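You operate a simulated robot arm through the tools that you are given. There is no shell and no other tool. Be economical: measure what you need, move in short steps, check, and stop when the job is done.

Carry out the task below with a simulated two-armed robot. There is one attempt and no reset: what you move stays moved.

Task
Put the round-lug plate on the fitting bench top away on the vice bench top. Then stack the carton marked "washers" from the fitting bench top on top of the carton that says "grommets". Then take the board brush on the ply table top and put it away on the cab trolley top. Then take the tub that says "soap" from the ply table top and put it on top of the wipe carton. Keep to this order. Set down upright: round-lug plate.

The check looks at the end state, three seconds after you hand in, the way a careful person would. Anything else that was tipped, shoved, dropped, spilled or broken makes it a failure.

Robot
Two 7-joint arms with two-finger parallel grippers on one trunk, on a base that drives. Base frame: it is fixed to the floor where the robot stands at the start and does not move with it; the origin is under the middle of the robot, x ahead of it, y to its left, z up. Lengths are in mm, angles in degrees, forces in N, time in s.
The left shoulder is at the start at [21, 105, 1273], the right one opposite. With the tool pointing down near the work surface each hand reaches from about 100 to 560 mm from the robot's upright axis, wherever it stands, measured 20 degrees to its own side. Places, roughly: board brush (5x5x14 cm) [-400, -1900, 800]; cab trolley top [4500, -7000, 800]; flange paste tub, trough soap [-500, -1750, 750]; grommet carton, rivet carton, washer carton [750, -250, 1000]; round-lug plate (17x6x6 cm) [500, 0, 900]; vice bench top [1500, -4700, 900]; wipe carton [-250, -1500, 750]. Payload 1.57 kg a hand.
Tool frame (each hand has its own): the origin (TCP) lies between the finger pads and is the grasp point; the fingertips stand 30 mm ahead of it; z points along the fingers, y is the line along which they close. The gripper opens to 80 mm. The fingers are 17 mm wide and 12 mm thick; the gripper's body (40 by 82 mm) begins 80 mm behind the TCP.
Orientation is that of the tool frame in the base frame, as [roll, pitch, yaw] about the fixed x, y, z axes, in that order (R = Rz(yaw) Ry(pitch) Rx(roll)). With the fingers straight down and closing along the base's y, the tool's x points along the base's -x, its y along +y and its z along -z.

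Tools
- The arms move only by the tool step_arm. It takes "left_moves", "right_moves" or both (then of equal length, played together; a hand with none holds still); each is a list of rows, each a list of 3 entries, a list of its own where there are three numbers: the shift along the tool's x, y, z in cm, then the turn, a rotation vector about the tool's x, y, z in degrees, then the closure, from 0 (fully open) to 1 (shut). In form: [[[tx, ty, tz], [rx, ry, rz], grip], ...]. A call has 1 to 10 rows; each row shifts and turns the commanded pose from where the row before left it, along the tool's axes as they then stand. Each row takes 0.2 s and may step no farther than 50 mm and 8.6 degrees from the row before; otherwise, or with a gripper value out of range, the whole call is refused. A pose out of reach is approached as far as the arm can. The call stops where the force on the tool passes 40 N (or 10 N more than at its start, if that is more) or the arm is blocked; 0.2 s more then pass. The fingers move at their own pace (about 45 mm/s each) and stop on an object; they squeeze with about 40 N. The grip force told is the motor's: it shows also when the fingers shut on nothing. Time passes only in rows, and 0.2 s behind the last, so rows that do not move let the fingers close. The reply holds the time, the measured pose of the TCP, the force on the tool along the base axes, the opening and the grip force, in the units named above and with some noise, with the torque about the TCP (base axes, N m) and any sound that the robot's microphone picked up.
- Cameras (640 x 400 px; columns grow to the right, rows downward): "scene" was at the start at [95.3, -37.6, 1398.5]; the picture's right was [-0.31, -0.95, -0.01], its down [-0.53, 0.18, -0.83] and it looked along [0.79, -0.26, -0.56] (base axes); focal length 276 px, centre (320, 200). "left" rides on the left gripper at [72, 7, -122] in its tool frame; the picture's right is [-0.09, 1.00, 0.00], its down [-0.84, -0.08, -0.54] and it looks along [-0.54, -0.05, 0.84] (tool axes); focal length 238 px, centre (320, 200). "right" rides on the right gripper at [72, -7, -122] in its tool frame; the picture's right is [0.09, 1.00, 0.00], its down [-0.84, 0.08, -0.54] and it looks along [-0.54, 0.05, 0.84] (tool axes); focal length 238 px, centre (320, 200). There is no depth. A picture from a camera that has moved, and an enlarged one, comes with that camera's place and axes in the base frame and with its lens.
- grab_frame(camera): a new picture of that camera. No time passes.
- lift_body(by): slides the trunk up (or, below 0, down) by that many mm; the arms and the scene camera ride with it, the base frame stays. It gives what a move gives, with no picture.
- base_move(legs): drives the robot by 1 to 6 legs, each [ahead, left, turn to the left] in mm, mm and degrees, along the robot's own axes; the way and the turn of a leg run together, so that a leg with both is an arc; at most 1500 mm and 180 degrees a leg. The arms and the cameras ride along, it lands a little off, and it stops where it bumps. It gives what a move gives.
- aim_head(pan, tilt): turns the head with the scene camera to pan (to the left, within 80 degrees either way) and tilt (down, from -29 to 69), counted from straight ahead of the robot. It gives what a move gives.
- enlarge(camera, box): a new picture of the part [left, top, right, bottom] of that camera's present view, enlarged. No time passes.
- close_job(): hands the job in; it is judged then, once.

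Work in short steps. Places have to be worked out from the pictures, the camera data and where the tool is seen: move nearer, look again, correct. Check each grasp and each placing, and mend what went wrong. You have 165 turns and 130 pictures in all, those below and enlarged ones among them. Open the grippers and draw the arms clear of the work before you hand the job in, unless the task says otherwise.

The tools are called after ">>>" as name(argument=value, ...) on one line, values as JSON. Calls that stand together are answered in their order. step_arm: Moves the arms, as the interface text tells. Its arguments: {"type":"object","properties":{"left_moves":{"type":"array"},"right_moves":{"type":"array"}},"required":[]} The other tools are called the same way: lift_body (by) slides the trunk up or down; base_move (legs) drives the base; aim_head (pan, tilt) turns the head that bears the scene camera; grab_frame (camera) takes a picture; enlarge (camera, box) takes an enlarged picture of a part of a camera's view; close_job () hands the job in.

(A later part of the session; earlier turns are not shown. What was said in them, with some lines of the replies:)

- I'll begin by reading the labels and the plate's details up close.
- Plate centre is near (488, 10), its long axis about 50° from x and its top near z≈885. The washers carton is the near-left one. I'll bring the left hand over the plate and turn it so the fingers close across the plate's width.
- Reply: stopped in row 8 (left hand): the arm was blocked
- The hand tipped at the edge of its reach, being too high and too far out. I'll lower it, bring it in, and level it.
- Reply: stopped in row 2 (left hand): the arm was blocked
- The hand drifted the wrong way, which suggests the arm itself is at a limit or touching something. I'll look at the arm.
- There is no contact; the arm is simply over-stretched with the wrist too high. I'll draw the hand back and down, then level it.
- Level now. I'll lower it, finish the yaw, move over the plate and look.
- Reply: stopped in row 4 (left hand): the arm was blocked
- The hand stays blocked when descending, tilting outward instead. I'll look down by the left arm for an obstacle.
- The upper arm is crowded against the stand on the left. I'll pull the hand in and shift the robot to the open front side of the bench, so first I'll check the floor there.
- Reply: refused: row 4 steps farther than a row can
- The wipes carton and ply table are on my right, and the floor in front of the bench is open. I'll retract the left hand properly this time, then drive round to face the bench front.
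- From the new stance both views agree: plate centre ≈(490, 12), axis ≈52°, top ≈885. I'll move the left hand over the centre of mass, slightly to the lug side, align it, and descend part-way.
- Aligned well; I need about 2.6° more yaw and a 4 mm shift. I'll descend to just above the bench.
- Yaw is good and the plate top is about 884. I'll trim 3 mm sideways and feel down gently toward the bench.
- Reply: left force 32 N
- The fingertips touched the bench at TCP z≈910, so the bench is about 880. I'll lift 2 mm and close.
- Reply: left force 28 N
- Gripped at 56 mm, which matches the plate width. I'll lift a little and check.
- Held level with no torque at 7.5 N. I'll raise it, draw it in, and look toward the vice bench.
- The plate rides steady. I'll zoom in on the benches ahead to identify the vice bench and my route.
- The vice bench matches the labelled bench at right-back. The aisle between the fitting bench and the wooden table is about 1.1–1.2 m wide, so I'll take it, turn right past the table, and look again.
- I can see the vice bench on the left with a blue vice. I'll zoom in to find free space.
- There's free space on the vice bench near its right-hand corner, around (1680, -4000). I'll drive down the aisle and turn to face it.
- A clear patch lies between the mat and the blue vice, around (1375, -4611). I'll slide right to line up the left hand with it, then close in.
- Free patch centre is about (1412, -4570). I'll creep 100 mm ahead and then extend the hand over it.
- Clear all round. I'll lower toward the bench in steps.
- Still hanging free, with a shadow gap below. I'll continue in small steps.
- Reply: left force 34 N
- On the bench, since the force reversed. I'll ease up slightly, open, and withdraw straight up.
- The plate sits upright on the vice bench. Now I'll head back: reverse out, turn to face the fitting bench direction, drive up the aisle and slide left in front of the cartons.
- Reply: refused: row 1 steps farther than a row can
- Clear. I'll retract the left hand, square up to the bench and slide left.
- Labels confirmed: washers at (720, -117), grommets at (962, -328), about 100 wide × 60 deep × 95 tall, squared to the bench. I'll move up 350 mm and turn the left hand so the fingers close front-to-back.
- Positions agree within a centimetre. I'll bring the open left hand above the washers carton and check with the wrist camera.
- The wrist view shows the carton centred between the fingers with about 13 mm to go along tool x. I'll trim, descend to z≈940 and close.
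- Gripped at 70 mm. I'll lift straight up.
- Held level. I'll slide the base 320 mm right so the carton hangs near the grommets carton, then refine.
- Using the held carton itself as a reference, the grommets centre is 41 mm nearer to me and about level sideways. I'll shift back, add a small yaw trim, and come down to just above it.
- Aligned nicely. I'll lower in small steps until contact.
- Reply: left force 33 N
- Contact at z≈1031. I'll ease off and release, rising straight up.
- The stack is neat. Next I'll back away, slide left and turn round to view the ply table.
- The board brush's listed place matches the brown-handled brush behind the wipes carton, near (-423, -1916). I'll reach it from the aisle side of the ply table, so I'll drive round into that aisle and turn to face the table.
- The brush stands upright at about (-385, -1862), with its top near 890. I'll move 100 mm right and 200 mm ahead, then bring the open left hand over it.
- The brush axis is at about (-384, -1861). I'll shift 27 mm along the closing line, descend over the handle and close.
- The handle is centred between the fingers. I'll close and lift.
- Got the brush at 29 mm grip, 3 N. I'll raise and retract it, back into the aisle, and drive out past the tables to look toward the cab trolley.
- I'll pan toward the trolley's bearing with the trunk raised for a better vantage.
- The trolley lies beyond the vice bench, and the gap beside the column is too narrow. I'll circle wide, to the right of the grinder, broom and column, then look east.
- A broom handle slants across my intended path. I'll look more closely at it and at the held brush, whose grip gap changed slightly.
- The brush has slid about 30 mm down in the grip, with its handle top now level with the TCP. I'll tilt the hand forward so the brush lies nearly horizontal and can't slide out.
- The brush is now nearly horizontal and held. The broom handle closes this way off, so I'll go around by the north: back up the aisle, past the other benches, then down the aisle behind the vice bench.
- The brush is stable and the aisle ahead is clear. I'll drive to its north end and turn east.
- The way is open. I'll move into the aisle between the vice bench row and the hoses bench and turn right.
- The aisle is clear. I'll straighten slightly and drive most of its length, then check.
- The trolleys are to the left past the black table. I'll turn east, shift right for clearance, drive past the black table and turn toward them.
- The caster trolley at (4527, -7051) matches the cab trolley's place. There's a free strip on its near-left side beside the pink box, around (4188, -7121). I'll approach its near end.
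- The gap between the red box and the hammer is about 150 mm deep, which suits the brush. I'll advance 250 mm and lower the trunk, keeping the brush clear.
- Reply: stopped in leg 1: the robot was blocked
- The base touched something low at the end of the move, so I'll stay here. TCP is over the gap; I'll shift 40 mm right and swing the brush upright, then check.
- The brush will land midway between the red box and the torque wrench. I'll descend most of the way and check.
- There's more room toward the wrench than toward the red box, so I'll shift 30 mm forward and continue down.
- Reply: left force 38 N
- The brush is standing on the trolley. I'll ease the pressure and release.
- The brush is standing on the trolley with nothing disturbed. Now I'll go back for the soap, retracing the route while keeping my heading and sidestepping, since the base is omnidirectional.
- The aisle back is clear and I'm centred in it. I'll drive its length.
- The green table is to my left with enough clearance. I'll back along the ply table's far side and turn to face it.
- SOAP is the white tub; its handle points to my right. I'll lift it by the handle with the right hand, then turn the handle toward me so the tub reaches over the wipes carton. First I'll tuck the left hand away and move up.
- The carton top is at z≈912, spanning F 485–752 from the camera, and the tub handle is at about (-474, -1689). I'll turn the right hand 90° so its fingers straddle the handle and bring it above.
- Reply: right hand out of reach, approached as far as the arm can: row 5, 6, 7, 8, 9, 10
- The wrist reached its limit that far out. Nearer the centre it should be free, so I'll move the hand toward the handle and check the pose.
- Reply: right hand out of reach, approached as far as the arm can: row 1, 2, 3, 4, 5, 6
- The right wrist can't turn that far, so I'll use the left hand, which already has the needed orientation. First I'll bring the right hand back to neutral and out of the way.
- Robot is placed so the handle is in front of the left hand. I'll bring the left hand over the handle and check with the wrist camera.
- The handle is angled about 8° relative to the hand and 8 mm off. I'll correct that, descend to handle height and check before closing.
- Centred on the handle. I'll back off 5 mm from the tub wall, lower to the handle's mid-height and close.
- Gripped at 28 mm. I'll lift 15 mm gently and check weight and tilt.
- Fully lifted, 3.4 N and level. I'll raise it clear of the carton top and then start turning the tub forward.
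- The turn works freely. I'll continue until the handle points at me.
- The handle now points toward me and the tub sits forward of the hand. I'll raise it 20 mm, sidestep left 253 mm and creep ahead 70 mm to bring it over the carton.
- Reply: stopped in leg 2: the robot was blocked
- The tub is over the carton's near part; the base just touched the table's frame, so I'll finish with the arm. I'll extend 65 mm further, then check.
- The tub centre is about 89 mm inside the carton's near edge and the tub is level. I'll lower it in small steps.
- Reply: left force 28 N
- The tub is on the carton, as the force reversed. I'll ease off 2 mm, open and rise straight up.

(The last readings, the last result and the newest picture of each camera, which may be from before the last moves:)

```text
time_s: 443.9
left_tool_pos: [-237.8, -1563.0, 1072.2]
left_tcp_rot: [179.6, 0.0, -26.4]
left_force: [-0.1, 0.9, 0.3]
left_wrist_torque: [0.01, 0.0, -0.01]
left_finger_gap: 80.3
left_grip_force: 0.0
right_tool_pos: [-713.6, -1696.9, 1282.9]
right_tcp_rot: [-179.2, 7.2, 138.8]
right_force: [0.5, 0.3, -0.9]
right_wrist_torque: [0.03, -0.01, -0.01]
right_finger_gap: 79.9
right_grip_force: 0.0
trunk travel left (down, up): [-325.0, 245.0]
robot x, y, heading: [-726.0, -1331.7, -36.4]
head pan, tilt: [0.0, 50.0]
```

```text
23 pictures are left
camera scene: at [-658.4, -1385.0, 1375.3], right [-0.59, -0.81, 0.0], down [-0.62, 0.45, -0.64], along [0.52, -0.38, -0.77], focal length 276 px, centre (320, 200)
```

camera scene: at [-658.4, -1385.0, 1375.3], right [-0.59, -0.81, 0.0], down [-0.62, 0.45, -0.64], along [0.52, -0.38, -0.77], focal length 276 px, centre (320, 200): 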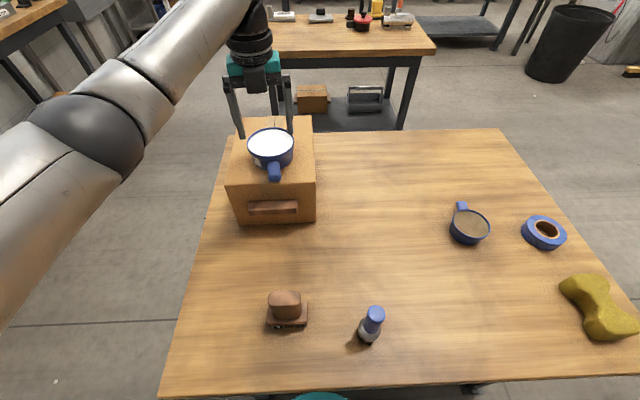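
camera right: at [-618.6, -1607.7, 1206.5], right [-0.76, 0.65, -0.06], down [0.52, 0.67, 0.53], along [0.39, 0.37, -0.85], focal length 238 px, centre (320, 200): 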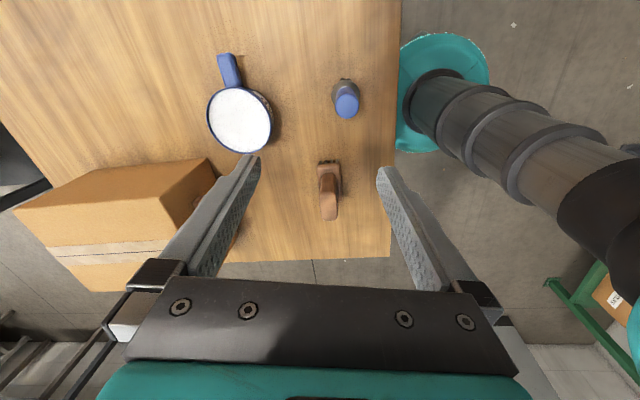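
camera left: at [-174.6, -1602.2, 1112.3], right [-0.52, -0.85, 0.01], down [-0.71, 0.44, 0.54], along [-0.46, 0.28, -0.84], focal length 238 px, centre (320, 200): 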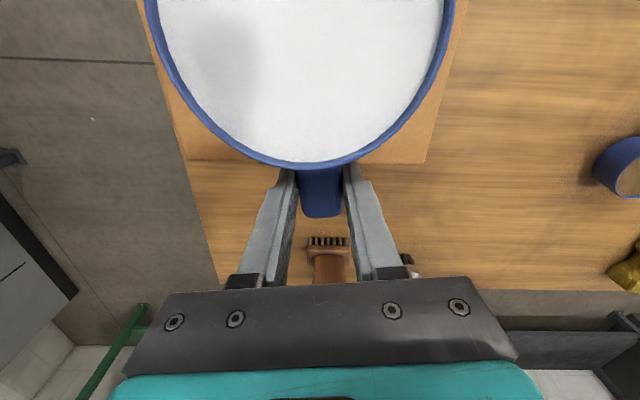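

The soap tub stands on the wipes carton. I'll draw the arm clear, back the robot off and take a last look.

>>> step_arm(left_moves=[[[0, 0, -4.5], [0, 0, 0], 0], [[0, 0, -4], [0, 0, 0], 0], [[-4, 0, 0], [0, 0, 0], 0], [[-4, 0, 0], [0, 0, 0], 0], [[0, 0, 0], [0, 0, 0], 0]])

>>> base_move(legs=[[-350, 0, 0]])

>>> aim_head(pan=15, tilt=30)

>>> grab_frame(camera="scene")

```text
time_s: 445.1
left_tool_pos: [-309.0, -1526.1, 1156.9]
left_tcp_rot: [179.7, 0.0, -26.3]
left_force: [-0.7, 1.3, 0.9]
left_wrist_torque: [0.01, 0.0, 0.02]
left_finger_gap: 80.0
left_grip_force: 0.0
right_tool_pos: [-713.8, -1696.1, 1282.5]
right_tcp_rot: [-179.2, 7.2, 138.8]
right_force: [0.4, -0.1, -0.1]
right_wrist_torque: [0.01, 0.01, 0.0]
right_finger_gap: 80.0
right_grip_force: 0.0
trunk travel left (down, up): [-325.0, 245.0]
robot x, y, heading: [-728.1, -1336.0, -36.1]
head pan, tilt: [0.0, 50.0]
```

```text
time_s: 447.3
left_tool_pos: [-585.5, -1323.9, 1156.8]
left_tcp_rot: [179.6, -0.1, -26.2]
left_force: [1.3, 0.0, 0.2]
left_wrist_torque: [-0.04, 0.0, -0.02]
left_finger_gap: 79.8
left_grip_force: 0.1
right_tool_pos: [-989.9, -1493.7, 1282.8]
right_tcp_rot: [-179.4, 7.2, 138.9]
right_force: [0.9, -0.2, -0.3]
right_wrist_torque: [0.0, -0.02, 0.0]
right_finger_gap: 79.6
right_grip_force: 0.0
trunk travel left (down, up): [-325.0, 245.0]
robot x, y, heading: [-1005.3, -1131.3, -36.1]
head pan, tilt: [0.0, 50.0]
```

```text
time_s: 448.1
left_tool_pos: [-586.0, -1323.5, 1156.5]
left_tcp_rot: [179.7, 0.0, -26.2]
left_force: [-0.1, 0.3, -0.1]
left_wrist_torque: [0.01, -0.02, 0.04]
left_finger_gap: 79.9
left_grip_force: 0.1
right_tool_pos: [-988.3, -1493.2, 1283.2]
right_tcp_rot: [-179.3, 7.2, 138.8]
right_force: [0.4, -0.1, 0.7]
right_wrist_torque: [-0.03, 0.0, -0.01]
right_finger_gap: 80.0
right_grip_force: 0.2
trunk travel left (down, up): [-325.0, 245.0]
robot x, y, heading: [-1000.6, -1134.0, -36.0]
head pan, tilt: [15.0, 30.0]
```

```text
22 pictures are left
camera scene: at [-912.4, -1170.2, 1404.7], right [-0.36, -0.93, 0.0], down [-0.47, 0.18, -0.87], along [0.81, -0.31, -0.5], focal length 276 px, centre (320, 200)
```

scene: 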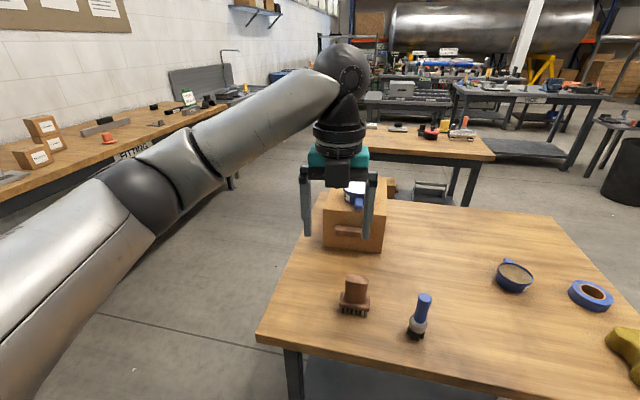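

The stack on the fitting bench, the soap on the wipes carton and the other items all stand undisturbed. Both grippers are open and clear, so I'm handing in.

>>> close_job()

```text
The job is handed in.
```

I finished all four moves in order and handed the job in; the result of the check isn't known to me. The base was stopped by contact twice, once at the cab trolley and once at the ply table frame. Nothing looked shifted in the pictures taken afterwards.

- **Round-lug plate:** upright on the vice bench top.
- **Washers carton:** stacked on the grommets carton.
- **Board brush:** standing on the cab trolley top. I picked both the brush and the trolley by their listed places, since I saw no label on either.
- **Soap tub:** sitting level on the wipe carton.
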